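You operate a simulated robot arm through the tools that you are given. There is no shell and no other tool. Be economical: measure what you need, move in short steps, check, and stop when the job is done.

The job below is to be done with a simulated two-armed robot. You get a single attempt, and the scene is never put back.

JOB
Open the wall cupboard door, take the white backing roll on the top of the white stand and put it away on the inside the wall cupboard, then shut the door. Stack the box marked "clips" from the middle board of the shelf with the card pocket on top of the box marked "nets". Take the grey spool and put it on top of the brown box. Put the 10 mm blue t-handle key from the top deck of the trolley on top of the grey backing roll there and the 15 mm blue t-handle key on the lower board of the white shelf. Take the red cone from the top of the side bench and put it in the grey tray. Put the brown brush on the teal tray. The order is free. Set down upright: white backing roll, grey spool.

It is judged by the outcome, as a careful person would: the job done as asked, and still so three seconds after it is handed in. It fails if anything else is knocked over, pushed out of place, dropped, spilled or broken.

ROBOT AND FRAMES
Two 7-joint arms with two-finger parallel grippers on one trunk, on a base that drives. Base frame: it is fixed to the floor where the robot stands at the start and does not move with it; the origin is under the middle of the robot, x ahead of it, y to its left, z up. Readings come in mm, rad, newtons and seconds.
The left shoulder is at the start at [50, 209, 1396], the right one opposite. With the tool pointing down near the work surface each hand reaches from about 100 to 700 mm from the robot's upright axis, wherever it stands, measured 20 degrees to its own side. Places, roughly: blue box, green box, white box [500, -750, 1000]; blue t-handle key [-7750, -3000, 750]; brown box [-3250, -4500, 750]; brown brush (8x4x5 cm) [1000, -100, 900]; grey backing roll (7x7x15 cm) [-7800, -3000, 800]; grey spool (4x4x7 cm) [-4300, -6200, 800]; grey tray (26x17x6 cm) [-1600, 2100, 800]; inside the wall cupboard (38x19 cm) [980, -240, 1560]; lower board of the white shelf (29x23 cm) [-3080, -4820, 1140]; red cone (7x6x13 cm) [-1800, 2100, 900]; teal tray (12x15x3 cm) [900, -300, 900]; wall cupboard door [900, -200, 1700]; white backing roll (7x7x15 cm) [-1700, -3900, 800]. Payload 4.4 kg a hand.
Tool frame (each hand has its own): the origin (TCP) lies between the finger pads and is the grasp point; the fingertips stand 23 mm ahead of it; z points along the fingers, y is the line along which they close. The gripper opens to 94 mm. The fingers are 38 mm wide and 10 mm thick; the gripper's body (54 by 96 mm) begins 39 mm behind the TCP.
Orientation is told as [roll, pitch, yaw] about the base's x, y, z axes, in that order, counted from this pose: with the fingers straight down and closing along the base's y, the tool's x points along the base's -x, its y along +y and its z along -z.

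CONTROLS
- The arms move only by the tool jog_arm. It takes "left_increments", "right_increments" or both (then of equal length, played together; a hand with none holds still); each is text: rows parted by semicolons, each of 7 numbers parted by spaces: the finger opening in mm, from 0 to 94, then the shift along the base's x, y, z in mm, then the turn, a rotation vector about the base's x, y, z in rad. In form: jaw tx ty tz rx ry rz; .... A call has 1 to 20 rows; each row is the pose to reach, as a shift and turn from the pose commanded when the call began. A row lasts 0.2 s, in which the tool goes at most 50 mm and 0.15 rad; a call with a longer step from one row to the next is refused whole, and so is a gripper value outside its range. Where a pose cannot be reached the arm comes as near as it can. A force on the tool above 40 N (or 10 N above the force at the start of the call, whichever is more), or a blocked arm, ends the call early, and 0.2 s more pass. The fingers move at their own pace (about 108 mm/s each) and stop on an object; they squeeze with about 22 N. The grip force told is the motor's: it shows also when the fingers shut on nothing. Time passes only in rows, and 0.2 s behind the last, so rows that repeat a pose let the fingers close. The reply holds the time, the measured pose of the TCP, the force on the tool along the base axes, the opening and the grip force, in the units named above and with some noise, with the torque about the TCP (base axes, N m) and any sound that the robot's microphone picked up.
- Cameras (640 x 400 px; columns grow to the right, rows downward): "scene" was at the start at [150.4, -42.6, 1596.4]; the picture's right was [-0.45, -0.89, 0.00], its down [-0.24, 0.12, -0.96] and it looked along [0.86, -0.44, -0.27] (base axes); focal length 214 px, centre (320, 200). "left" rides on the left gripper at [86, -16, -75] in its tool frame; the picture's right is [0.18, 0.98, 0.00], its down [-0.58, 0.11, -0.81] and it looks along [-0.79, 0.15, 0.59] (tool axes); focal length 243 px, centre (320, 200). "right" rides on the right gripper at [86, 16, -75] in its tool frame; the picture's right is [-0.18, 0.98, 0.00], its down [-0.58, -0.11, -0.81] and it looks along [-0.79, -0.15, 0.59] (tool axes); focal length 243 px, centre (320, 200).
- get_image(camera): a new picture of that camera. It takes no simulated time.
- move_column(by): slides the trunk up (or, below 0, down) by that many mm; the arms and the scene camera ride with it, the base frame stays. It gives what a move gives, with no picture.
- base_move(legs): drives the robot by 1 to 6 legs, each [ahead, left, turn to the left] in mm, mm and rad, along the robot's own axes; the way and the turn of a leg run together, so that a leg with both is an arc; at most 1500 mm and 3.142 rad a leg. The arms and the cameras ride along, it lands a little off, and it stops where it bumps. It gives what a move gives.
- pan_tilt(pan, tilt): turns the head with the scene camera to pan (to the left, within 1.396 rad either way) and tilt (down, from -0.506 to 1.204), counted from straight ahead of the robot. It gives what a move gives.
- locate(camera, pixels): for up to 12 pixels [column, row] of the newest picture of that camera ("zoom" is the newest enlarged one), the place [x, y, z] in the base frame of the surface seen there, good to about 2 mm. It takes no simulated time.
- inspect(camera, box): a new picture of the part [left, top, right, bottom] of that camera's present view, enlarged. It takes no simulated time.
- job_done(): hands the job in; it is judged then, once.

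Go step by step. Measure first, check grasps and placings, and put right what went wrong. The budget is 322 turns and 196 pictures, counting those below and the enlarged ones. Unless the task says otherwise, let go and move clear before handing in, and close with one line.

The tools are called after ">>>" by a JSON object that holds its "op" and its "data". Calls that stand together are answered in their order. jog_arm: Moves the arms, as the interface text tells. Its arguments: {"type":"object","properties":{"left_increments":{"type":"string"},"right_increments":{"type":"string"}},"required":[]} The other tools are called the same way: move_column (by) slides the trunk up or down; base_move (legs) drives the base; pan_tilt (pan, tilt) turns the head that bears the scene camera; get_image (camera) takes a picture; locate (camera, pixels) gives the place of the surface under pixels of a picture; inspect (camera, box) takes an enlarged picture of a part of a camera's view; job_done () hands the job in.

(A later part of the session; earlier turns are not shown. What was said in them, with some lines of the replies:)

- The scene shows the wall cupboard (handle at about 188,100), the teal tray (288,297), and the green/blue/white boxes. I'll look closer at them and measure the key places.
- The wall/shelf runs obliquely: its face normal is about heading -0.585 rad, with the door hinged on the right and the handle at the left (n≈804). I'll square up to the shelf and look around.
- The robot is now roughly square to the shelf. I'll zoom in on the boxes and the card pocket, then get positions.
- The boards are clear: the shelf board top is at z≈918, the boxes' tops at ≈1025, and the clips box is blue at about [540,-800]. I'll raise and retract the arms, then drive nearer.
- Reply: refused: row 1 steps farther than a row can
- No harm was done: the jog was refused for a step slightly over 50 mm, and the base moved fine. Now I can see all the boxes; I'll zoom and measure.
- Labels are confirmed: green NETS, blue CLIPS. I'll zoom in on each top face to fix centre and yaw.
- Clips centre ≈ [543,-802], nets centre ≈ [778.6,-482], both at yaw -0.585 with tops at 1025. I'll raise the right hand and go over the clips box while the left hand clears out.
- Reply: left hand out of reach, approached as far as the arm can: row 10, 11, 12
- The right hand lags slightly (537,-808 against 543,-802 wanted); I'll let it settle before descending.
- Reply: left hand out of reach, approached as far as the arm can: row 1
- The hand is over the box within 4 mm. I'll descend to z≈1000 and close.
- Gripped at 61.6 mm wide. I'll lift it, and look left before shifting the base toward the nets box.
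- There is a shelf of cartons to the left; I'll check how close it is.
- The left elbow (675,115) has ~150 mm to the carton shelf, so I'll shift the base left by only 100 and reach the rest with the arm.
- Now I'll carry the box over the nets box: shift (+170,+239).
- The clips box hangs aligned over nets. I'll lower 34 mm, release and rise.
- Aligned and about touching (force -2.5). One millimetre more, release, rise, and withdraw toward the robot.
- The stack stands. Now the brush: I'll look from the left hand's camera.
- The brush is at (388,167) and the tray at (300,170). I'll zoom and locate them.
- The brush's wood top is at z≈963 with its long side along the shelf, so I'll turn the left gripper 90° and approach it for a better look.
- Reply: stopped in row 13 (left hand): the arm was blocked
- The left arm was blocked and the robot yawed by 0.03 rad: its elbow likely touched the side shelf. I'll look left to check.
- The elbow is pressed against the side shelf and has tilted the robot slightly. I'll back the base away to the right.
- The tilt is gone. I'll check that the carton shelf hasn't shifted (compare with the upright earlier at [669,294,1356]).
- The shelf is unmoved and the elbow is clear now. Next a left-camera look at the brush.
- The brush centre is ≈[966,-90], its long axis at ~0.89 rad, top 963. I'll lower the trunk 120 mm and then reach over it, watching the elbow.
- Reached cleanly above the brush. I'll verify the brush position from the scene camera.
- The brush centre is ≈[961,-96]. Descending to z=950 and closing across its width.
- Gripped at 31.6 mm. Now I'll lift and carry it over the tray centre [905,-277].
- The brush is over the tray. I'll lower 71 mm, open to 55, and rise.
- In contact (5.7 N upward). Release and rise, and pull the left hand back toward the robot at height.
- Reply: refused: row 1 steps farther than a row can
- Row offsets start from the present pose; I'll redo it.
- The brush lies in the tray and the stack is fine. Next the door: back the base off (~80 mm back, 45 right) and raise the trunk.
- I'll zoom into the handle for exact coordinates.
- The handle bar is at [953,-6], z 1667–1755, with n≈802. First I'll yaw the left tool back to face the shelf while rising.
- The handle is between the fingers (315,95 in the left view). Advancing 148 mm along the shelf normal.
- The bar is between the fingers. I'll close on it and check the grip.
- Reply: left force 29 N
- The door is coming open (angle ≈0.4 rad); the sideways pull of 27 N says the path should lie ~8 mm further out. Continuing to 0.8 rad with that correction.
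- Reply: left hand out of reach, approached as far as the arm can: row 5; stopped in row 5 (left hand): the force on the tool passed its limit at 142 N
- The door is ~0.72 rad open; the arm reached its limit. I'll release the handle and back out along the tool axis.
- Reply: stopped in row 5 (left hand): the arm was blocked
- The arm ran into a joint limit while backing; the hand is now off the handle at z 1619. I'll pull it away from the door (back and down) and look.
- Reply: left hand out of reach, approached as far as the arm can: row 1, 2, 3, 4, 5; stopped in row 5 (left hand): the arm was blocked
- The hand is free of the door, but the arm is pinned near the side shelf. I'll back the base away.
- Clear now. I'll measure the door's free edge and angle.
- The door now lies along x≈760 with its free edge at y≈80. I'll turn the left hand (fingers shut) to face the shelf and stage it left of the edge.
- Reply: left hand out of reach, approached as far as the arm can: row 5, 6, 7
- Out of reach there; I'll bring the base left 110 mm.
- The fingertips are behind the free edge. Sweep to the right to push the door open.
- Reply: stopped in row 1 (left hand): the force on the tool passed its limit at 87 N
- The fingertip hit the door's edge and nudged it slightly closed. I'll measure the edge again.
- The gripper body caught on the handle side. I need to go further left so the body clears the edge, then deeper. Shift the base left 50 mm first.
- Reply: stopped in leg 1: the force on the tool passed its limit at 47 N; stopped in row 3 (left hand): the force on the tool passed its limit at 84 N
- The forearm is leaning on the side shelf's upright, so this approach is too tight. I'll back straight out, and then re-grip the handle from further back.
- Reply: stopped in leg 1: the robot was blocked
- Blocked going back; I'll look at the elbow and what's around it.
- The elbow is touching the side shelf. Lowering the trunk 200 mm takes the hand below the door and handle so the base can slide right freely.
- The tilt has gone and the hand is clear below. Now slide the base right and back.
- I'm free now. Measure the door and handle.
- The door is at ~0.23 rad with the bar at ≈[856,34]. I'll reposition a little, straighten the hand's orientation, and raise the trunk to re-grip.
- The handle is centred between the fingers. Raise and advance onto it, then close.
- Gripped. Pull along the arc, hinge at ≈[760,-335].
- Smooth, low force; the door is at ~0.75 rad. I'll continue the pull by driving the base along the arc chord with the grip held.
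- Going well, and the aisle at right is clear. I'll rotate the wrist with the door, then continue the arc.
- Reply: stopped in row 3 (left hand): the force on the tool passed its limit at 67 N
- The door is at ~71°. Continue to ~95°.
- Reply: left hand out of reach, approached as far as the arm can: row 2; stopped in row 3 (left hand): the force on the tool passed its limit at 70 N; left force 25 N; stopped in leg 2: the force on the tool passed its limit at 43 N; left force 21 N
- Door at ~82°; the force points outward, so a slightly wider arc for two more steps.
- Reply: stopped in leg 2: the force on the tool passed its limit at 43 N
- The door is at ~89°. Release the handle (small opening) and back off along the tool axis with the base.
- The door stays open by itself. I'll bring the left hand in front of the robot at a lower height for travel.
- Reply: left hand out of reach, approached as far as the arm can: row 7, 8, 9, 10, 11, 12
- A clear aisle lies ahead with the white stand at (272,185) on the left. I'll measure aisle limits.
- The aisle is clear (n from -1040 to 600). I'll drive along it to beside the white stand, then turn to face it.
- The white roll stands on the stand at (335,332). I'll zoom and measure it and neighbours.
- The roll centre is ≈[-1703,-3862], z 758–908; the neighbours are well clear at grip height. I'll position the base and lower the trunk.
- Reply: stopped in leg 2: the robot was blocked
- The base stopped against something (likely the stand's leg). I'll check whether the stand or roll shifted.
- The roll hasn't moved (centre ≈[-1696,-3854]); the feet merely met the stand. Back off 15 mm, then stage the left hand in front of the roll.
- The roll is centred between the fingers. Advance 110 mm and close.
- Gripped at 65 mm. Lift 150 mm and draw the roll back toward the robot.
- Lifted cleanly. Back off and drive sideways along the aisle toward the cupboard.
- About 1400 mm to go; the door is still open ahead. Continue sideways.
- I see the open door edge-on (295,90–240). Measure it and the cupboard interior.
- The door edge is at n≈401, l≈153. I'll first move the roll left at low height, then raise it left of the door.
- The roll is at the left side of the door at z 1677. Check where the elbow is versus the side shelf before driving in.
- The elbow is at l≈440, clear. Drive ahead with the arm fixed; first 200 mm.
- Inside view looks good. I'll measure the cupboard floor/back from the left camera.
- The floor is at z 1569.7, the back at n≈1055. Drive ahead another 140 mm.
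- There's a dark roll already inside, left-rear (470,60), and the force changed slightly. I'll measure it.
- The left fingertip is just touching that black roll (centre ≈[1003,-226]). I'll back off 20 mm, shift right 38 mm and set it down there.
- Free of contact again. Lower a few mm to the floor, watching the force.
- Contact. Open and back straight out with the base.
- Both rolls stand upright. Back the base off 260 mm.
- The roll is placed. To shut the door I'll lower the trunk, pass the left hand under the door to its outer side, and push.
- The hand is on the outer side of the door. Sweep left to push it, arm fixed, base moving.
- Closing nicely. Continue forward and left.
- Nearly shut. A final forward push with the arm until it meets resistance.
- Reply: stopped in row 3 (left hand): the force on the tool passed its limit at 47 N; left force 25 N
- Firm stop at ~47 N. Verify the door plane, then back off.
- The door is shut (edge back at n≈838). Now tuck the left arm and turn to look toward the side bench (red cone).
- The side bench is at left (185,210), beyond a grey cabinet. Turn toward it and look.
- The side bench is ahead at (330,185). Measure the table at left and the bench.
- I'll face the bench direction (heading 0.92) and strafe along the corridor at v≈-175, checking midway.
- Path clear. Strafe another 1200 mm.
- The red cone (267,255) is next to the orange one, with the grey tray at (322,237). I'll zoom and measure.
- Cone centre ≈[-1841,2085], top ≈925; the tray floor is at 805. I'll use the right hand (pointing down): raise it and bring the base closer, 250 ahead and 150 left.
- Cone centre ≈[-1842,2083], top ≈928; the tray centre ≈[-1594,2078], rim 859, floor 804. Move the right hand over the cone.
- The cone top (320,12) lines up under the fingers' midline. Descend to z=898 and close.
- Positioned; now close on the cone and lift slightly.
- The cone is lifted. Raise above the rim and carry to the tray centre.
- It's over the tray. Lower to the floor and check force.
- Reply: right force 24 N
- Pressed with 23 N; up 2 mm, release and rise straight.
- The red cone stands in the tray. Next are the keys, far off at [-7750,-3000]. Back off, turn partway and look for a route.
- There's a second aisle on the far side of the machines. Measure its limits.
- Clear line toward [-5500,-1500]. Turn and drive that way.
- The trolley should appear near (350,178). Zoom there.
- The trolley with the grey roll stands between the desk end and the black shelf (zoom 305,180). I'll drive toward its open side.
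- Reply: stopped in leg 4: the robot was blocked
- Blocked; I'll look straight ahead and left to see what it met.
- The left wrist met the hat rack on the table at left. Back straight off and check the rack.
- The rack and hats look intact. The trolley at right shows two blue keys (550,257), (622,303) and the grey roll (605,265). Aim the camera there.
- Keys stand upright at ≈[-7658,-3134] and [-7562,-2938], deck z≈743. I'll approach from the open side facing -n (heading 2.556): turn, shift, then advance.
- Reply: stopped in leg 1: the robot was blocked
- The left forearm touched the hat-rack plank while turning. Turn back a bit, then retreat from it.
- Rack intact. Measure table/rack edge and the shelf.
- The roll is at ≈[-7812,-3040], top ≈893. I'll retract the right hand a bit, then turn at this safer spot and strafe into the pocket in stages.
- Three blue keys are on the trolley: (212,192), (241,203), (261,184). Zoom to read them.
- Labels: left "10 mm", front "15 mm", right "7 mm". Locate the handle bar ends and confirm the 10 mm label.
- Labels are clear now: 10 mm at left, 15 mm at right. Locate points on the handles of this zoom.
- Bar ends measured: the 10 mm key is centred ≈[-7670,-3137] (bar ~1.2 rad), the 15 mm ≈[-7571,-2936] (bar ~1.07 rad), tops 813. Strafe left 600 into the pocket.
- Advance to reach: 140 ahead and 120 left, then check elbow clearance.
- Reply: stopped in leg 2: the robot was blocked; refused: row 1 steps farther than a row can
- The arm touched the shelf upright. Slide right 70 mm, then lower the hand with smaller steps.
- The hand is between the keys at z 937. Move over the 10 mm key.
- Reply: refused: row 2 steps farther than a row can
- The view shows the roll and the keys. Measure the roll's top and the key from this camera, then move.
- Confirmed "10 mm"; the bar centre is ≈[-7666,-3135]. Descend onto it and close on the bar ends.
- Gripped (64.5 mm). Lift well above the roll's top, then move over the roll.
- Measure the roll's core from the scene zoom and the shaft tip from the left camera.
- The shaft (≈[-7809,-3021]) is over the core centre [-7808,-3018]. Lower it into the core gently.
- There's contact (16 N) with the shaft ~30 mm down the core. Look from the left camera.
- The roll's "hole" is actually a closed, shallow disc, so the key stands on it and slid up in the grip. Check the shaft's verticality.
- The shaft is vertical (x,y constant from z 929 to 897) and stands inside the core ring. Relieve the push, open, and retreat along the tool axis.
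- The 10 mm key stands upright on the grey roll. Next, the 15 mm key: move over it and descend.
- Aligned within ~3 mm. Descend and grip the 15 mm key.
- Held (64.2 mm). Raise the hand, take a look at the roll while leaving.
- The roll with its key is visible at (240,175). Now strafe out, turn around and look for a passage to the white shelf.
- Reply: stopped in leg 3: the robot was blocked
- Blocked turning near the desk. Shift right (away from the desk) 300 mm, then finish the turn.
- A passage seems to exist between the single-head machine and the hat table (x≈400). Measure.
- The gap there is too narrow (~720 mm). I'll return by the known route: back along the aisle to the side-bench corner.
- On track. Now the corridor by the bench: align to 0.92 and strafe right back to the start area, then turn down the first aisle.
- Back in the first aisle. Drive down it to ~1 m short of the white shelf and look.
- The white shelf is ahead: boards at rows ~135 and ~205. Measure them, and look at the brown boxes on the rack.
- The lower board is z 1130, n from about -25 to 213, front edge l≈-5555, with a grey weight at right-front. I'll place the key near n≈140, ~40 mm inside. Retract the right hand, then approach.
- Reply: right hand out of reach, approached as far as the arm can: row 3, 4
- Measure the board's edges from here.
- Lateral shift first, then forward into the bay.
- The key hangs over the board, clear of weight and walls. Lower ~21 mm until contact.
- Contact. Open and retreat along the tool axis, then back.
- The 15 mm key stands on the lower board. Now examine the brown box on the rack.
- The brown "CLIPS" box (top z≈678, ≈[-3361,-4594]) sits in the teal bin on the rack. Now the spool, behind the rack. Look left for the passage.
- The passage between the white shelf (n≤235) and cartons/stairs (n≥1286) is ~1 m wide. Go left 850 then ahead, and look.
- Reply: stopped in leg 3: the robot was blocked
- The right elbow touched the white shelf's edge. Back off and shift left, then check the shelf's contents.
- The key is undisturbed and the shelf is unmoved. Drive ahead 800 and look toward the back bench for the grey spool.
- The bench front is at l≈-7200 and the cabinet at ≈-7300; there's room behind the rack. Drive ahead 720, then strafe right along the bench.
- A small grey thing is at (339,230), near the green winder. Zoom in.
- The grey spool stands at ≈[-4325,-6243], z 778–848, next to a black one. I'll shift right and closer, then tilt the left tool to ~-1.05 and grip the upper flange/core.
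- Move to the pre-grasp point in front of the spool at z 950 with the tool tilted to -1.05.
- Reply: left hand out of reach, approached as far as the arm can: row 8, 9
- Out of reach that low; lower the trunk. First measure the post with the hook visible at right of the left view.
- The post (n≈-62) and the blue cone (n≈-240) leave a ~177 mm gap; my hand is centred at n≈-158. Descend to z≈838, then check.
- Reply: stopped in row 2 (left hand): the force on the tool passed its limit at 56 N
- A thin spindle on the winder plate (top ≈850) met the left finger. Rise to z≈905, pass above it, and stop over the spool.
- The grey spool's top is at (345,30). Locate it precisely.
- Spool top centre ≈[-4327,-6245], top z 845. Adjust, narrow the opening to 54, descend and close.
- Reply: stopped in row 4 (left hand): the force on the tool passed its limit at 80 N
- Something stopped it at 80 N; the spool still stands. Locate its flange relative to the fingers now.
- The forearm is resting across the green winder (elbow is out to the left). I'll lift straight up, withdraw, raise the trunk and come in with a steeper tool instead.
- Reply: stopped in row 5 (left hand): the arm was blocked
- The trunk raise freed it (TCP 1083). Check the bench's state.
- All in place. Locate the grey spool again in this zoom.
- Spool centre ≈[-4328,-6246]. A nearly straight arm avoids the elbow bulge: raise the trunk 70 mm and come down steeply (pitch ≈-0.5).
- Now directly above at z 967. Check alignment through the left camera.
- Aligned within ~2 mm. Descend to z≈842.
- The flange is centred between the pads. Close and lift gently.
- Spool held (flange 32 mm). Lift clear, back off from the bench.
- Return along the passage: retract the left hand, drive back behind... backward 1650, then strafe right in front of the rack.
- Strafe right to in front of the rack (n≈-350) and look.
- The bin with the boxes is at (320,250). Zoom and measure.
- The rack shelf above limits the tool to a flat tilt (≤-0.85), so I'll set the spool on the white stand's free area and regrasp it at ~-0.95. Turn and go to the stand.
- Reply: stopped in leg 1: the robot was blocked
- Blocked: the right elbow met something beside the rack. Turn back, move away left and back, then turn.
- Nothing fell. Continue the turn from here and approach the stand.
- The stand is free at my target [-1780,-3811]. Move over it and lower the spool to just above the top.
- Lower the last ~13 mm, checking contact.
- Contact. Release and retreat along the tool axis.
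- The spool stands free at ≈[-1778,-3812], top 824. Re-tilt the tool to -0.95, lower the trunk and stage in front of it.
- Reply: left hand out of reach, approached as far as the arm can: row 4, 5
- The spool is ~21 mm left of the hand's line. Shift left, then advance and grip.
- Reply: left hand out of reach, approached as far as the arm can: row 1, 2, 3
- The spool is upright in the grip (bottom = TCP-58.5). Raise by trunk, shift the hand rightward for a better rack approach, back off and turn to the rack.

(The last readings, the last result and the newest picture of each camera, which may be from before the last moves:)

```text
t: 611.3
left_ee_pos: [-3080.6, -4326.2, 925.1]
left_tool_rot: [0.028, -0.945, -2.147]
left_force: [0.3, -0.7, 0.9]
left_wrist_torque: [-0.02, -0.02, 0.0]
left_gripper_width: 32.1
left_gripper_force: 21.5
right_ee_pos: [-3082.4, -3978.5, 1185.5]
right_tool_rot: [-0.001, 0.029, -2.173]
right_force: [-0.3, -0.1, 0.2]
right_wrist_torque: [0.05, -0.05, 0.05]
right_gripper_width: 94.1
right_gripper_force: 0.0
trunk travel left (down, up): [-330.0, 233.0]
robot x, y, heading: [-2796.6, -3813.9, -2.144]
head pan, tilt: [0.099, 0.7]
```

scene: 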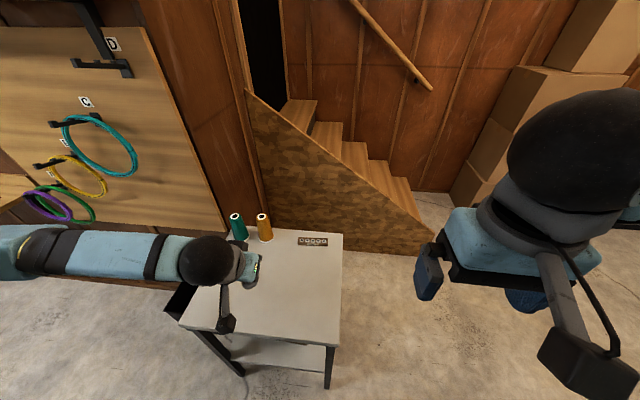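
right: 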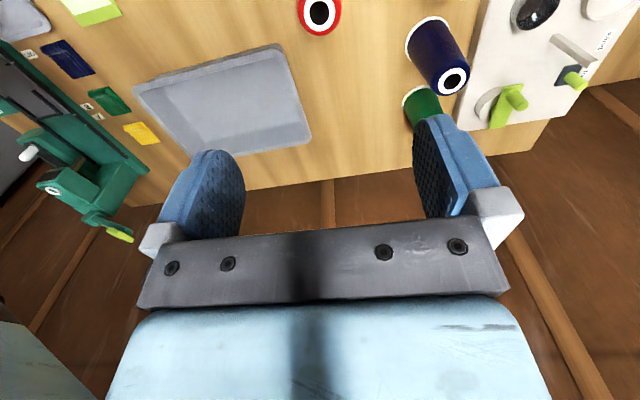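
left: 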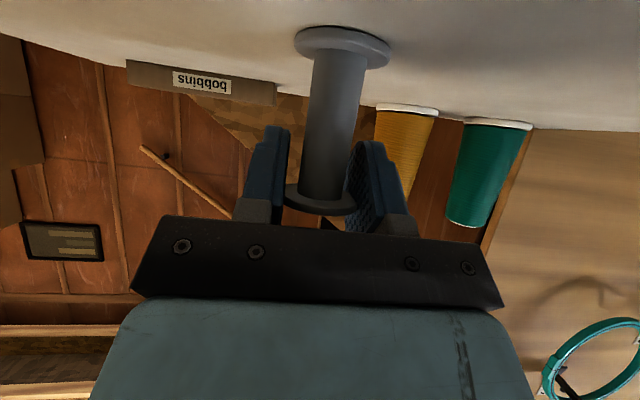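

TCP is at n=-179, l=-5308; the box top centre is ≈ n=-264, l=-5685. Lower the trunk 150 and approach partway, then look.

>>> {"op": "move_column", "data": {"by": -150}}

>>> {"op": "base_move", "data": {"legs": [[0, -85, -0.01], [170, 0, 0]]}}

>>> {"op": "pan_tilt", "data": {"pan": -0.1, "tilt": 0.7}}

>>> {"op": "get_image", "data": {"camera": "scene"}}

>>> {"op": "get_image", "data": {"camera": "left"}}

```text
t: 613.0
left_ee_pos: [-3080.9, -4325.3, 776.1]
left_tool_rot: [0.027, -0.944, -2.147]
left_force: [0.3, -0.2, -0.3]
left_wrist_torque: [0.01, -0.04, -0.01]
left_gripper_width: 31.9
left_gripper_force: 22.1
right_ee_pos: [-3083.4, -3978.4, 1035.3]
right_tool_rot: [-0.001, 0.03, -2.174]
right_force: [0.7, -0.3, 0.1]
right_wrist_torque: [0.0, -0.03, -0.03]
right_gripper_width: 93.9
right_gripper_force: 0.1
trunk travel left (down, up): [-180.0, 383.0]
robot x, y, heading: [-2796.4, -3817.9, -2.147]
head pan, tilt: [0.099, 0.7]
```

```text
t: 615.5
left_ee_pos: [-3247.8, -4421.9, 775.0]
left_tool_rot: [0.028, -0.945, -2.15]
left_force: [-0.7, 0.0, -0.2]
left_wrist_torque: [0.0, 0.0, -0.05]
left_gripper_width: 31.6
left_gripper_force: 22.2
right_ee_pos: [-3250.0, -4073.3, 1034.9]
right_tool_rot: [0.001, 0.029, -2.177]
right_force: [-0.3, -0.1, 0.7]
right_wrist_torque: [-0.03, -0.03, -0.01]
right_gripper_width: 94.1
right_gripper_force: 0.0
trunk travel left (down, up): [-180.0, 383.0]
robot x, y, heading: [-2963.2, -3912.6, -2.145]
head pan, tilt: [0.099, 0.7]
```

```text
t: 616.3
left_ee_pos: [-3248.6, -4420.5, 774.3]
left_tool_rot: [0.028, -0.945, -2.148]
left_force: [0.0, -0.2, -0.1]
left_wrist_torque: [0.01, 0.02, -0.03]
left_gripper_width: 32.1
left_gripper_force: 22.4
right_ee_pos: [-3250.4, -4074.0, 1035.7]
right_tool_rot: [0.0, 0.029, -2.176]
right_force: [0.5, 0.4, -0.1]
right_wrist_torque: [-0.02, 0.01, 0.02]
right_gripper_width: 94.2
right_gripper_force: 0.1
trunk travel left (down, up): [-180.0, 383.0]
robot x, y, heading: [-2962.2, -3912.7, -2.155]
head pan, tilt: [-0.099, 0.7]
```

```text
15 pictures are left
```

scene: 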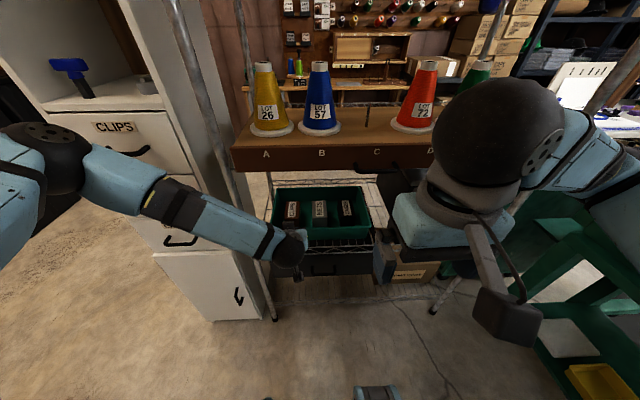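

```text
14 pictures are left
```

left: 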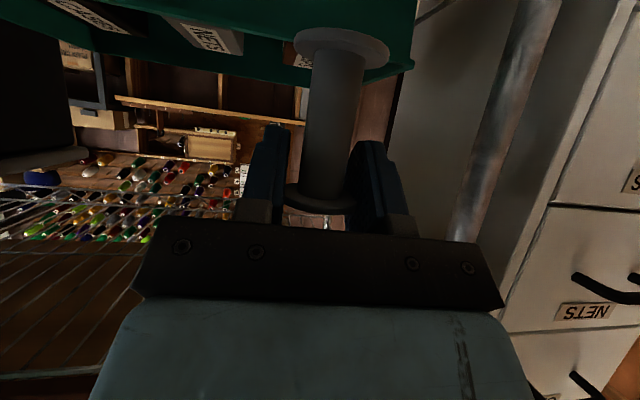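

Zoom in to fix the brown box's top corners.

>>> {"op": "inspect", "data": {"camera": "scene", "box": [260, 180, 360, 245]}}

>>> {"op": "locate", "data": {"camera": "zoom", "pixels": [[172, 140], [240, 135], [180, 240], [245, 240], [205, 180], [205, 225], [200, 260], [320, 180], [250, 330], [150, 200], [290, 60], [165, 250]]}}

```text
6.15 times, centred on (310, 212) of scene
```

zoom: 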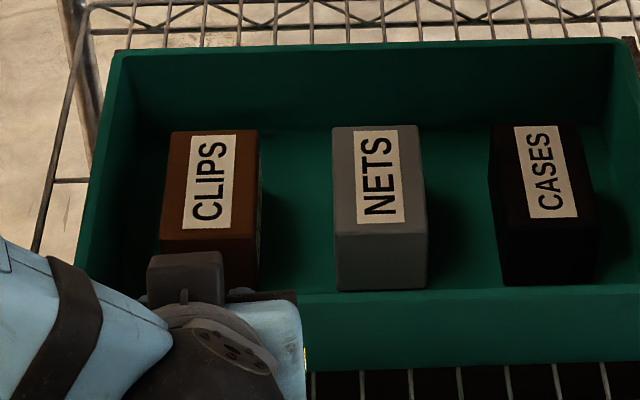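

```text
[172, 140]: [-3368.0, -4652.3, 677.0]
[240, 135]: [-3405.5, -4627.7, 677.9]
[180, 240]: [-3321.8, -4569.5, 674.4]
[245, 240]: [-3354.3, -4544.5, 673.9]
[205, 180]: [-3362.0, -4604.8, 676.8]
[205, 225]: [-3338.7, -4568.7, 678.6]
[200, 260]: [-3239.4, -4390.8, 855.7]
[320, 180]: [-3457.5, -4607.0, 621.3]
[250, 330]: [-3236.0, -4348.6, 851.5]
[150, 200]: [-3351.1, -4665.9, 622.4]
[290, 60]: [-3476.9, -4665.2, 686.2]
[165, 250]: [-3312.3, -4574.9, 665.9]
```

Box top centre ≈[-3364,-4598] (n=-266, l=-5691); lateral alignment is already right. Check the forearm's clearance to the white shelf before advancing 205 mm.

>>> {"op": "locate", "data": {"camera": "scene", "pixels": [[105, 165], [130, 175], [150, 190], [40, 160], [120, 200], [200, 215], [245, 240], [180, 150]]}}

```text
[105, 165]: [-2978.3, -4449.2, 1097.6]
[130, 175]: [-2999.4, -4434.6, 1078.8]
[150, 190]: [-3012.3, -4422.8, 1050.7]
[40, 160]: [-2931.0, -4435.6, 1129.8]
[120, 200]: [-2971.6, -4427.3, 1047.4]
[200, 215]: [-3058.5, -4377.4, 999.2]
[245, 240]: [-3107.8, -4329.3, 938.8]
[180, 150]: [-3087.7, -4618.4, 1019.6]
```

The elbow would reach the white shelf if the base advanced, so instead extend the arm (base fixed) by 205 mm, which straightens the elbow.

>>> {"op": "jog_arm", "data": {"left_increments": "15 -22 -34 0 0 0 0; 15 -44 -68 0 0 0 0; 15 -66 -101 0 0 0 0; 15 -88 -135 0 0 0 0; 15 -112 -172 0 0 0 0; 15 -112 -172 0 0 0 0; 15 -112 -172 0 0 0 0"}}

>>> {"op": "inspect", "data": {"camera": "scene", "box": [180, 140, 400, 290]}}

```text
t: 617.9
left_ee_pos: [-3360.5, -4593.3, 780.0]
left_tool_rot: [0.027, -0.945, -2.15]
left_force: [-1.0, 1.4, -0.8]
left_wrist_torque: [0.01, -0.02, -0.01]
left_gripper_width: 32.1
left_gripper_force: 22.5
right_ee_pos: [-3249.7, -4075.0, 1034.5]
right_tool_rot: [0.002, 0.031, -2.177]
right_force: [-0.1, 0.1, 0.0]
right_wrist_torque: [-0.02, -0.04, -0.01]
right_gripper_width: 94.0
right_gripper_force: 0.1
trunk travel left (down, up): [-180.0, 383.0]
robot x, y, heading: [-2960.1, -3914.4, -2.149]
head pan, tilt: [-0.099, 0.7]
```

```text
2.67 times, centred on (290, 215) of scene
```

zoom: 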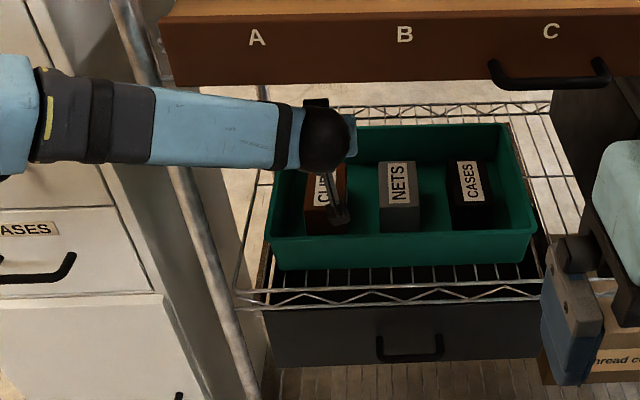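

At [-3360,-4593], right above the box. Lower to about 3 mm above, then view from the hand.

>>> {"op": "jog_arm", "data": {"left_increments": "15 -2 -4 -15 0 0 0; 15 -2 -4 -28 0 0 0; 15 -2 -4 -39 0 0 0; 15 -2 -4 -39 0 0 0"}}

>>> {"op": "get_image", "data": {"camera": "left"}}

```text
t: 618.9
left_ee_pos: [-3362.5, -4597.6, 737.1]
left_tool_rot: [0.028, -0.946, -2.147]
left_force: [1.2, 0.5, 3.5]
left_wrist_torque: [0.38, -0.21, -0.09]
left_gripper_width: 31.8
left_gripper_force: 22.0
right_ee_pos: [-3250.4, -4073.4, 1035.8]
right_tool_rot: [0.0, 0.031, -2.178]
right_force: [0.1, -0.3, 0.0]
right_wrist_torque: [0.0, 0.02, 0.01]
right_gripper_width: 93.9
right_gripper_force: 0.0
trunk travel left (down, up): [-180.0, 383.0]
robot x, y, heading: [-2961.5, -3914.1, -2.149]
head pan, tilt: [-0.099, 0.7]
```

```text
11 pictures are left
```

left: 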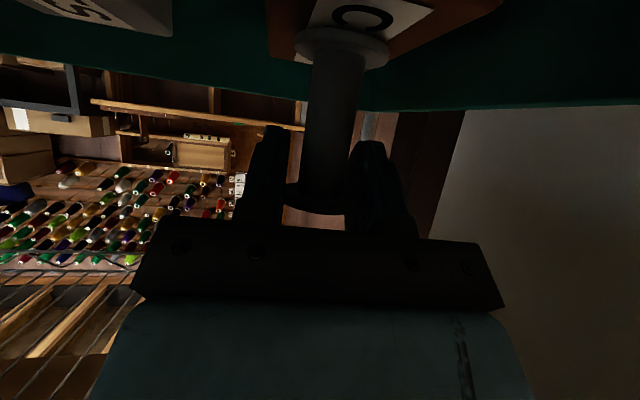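

Contact (3.5 N). Verify that the flange lies within the box top.

>>> {"op": "locate", "data": {"camera": "left", "pixels": [[285, 50], [400, 48], [342, 66], [342, 40], [300, 52], [385, 55], [430, 25], [275, 20], [480, 5], [290, 62], [395, 62]]}}

```text
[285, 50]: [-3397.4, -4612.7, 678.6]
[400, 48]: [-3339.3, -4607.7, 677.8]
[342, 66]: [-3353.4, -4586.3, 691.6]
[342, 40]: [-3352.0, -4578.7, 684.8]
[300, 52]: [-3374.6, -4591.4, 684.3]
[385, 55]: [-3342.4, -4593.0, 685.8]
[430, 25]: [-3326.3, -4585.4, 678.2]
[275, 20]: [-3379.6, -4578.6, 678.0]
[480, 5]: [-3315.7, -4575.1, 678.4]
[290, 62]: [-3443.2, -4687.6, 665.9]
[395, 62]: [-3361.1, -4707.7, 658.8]
```

The spool sits upright well inside the box top. Release and withdraw along the tool axis.

>>> {"op": "jog_arm", "data": {"left_increments": "40 0 0 0 0 0 0; 56 0 0 0 0 0 0; 56 0 0 0 0 0 0; 56 7 10 9 0 0 0; 56 14 20 18 0 0 0; 56 27 40 35 0 0 0; 56 45 68 45 0 0 0; 56 66 100 45 0 0 0; 56 88 134 45 0 0 0; 56 110 167 45 0 0 0"}}

>>> {"op": "inspect", "data": {"camera": "scene", "box": [240, 150, 380, 260]}}

```text
t: 621.1
left_ee_pos: [-3251.2, -4430.9, 782.2]
left_tool_rot: [0.028, -0.943, -2.147]
left_force: [0.3, 1.0, -0.3]
left_wrist_torque: [-0.01, -0.01, -0.01]
left_gripper_width: 55.9
left_gripper_force: 0.0
right_ee_pos: [-3249.5, -4074.2, 1035.7]
right_tool_rot: [0.0, 0.03, -2.177]
right_force: [-0.2, -0.2, -0.3]
right_wrist_torque: [-0.04, 0.01, -0.02]
right_gripper_width: 93.9
right_gripper_force: 0.1
trunk travel left (down, up): [-180.0, 383.0]
robot x, y, heading: [-2965.0, -3911.9, -2.146]
head pan, tilt: [-0.099, 0.7]
```

```text
3.64 times, centred on (310, 205) of scene
```

zoom: 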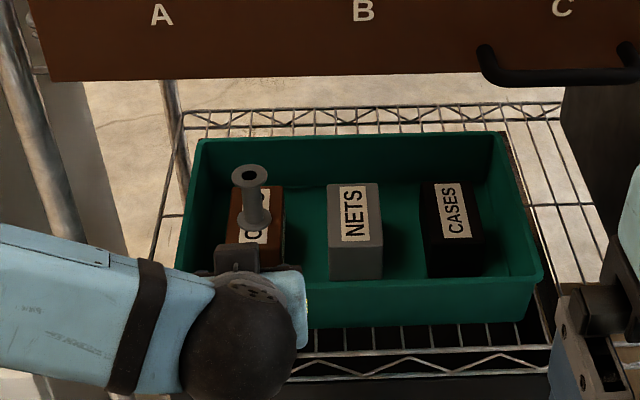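

The grey spool stands on the brown box. Back away and take a last look at the shelf key.

>>> {"op": "base_move", "data": {"legs": [[-350, 0, 0]]}}

>>> {"op": "pan_tilt", "data": {"pan": 0.1, "tilt": 0.45}}

>>> {"op": "get_image", "data": {"camera": "scene"}}

```text
t: 623.3
left_ee_pos: [-3060.5, -4135.4, 782.1]
left_tool_rot: [0.027, -0.945, -2.152]
left_force: [-0.9, 0.2, -0.7]
left_wrist_torque: [-0.01, 0.01, -0.01]
left_gripper_width: 56.0
left_gripper_force: 0.0
right_ee_pos: [-3058.0, -3776.5, 1035.6]
right_tool_rot: [-0.001, 0.028, -2.182]
right_force: [0.0, 0.2, 0.7]
right_wrist_torque: [-0.05, 0.02, -0.01]
right_gripper_width: 94.0
right_gripper_force: 0.0
trunk travel left (down, up): [-180.0, 383.0]
robot x, y, heading: [-2767.6, -3621.7, -2.155]
head pan, tilt: [-0.099, 0.7]
```

```text
t: 624.1
left_ee_pos: [-3061.7, -4134.1, 781.7]
left_tool_rot: [0.029, -0.942, -2.151]
left_force: [-0.7, -0.5, 1.2]
left_wrist_torque: [0.01, 0.04, -0.01]
left_gripper_width: 55.8
left_gripper_force: 0.1
right_ee_pos: [-3057.2, -3778.0, 1036.2]
right_tool_rot: [0.0, 0.03, -2.18]
right_force: [-0.1, -0.3, 0.8]
right_wrist_torque: [0.0, 0.0, 0.03]
right_gripper_width: 93.9
right_gripper_force: 0.0
trunk travel left (down, up): [-180.0, 383.0]
robot x, y, heading: [-2768.9, -3618.0, -2.151]
head pan, tilt: [0.099, 0.45]
```

```text
9 pictures are left
```

scene: 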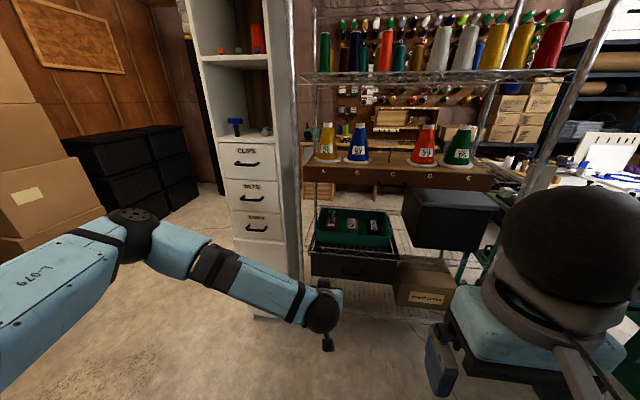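

The blue key stands on the white shelf's lower board (237,125), the spool is on the brown box in the bin (332,215), and nothing on the rack has fallen. The other placings were checked when they were made, so I'm handing in.

>>> {"op": "job_done", "data": {}}

```text
The job is handed in.
```

All seven placements are done: the white backing roll is in the wall cupboard with its door shut, clips is on nets, the grey spool is upright on the brown box, both keys are on their spots, the red cone is in the grey tray and the brown brush is on the teal tray. The arms and gripper bumped the carton shelf, hat rack, white shelf, winder spindle, a black backing roll already in the cupboard and something by the rack, but I saw nothing fall or shift.
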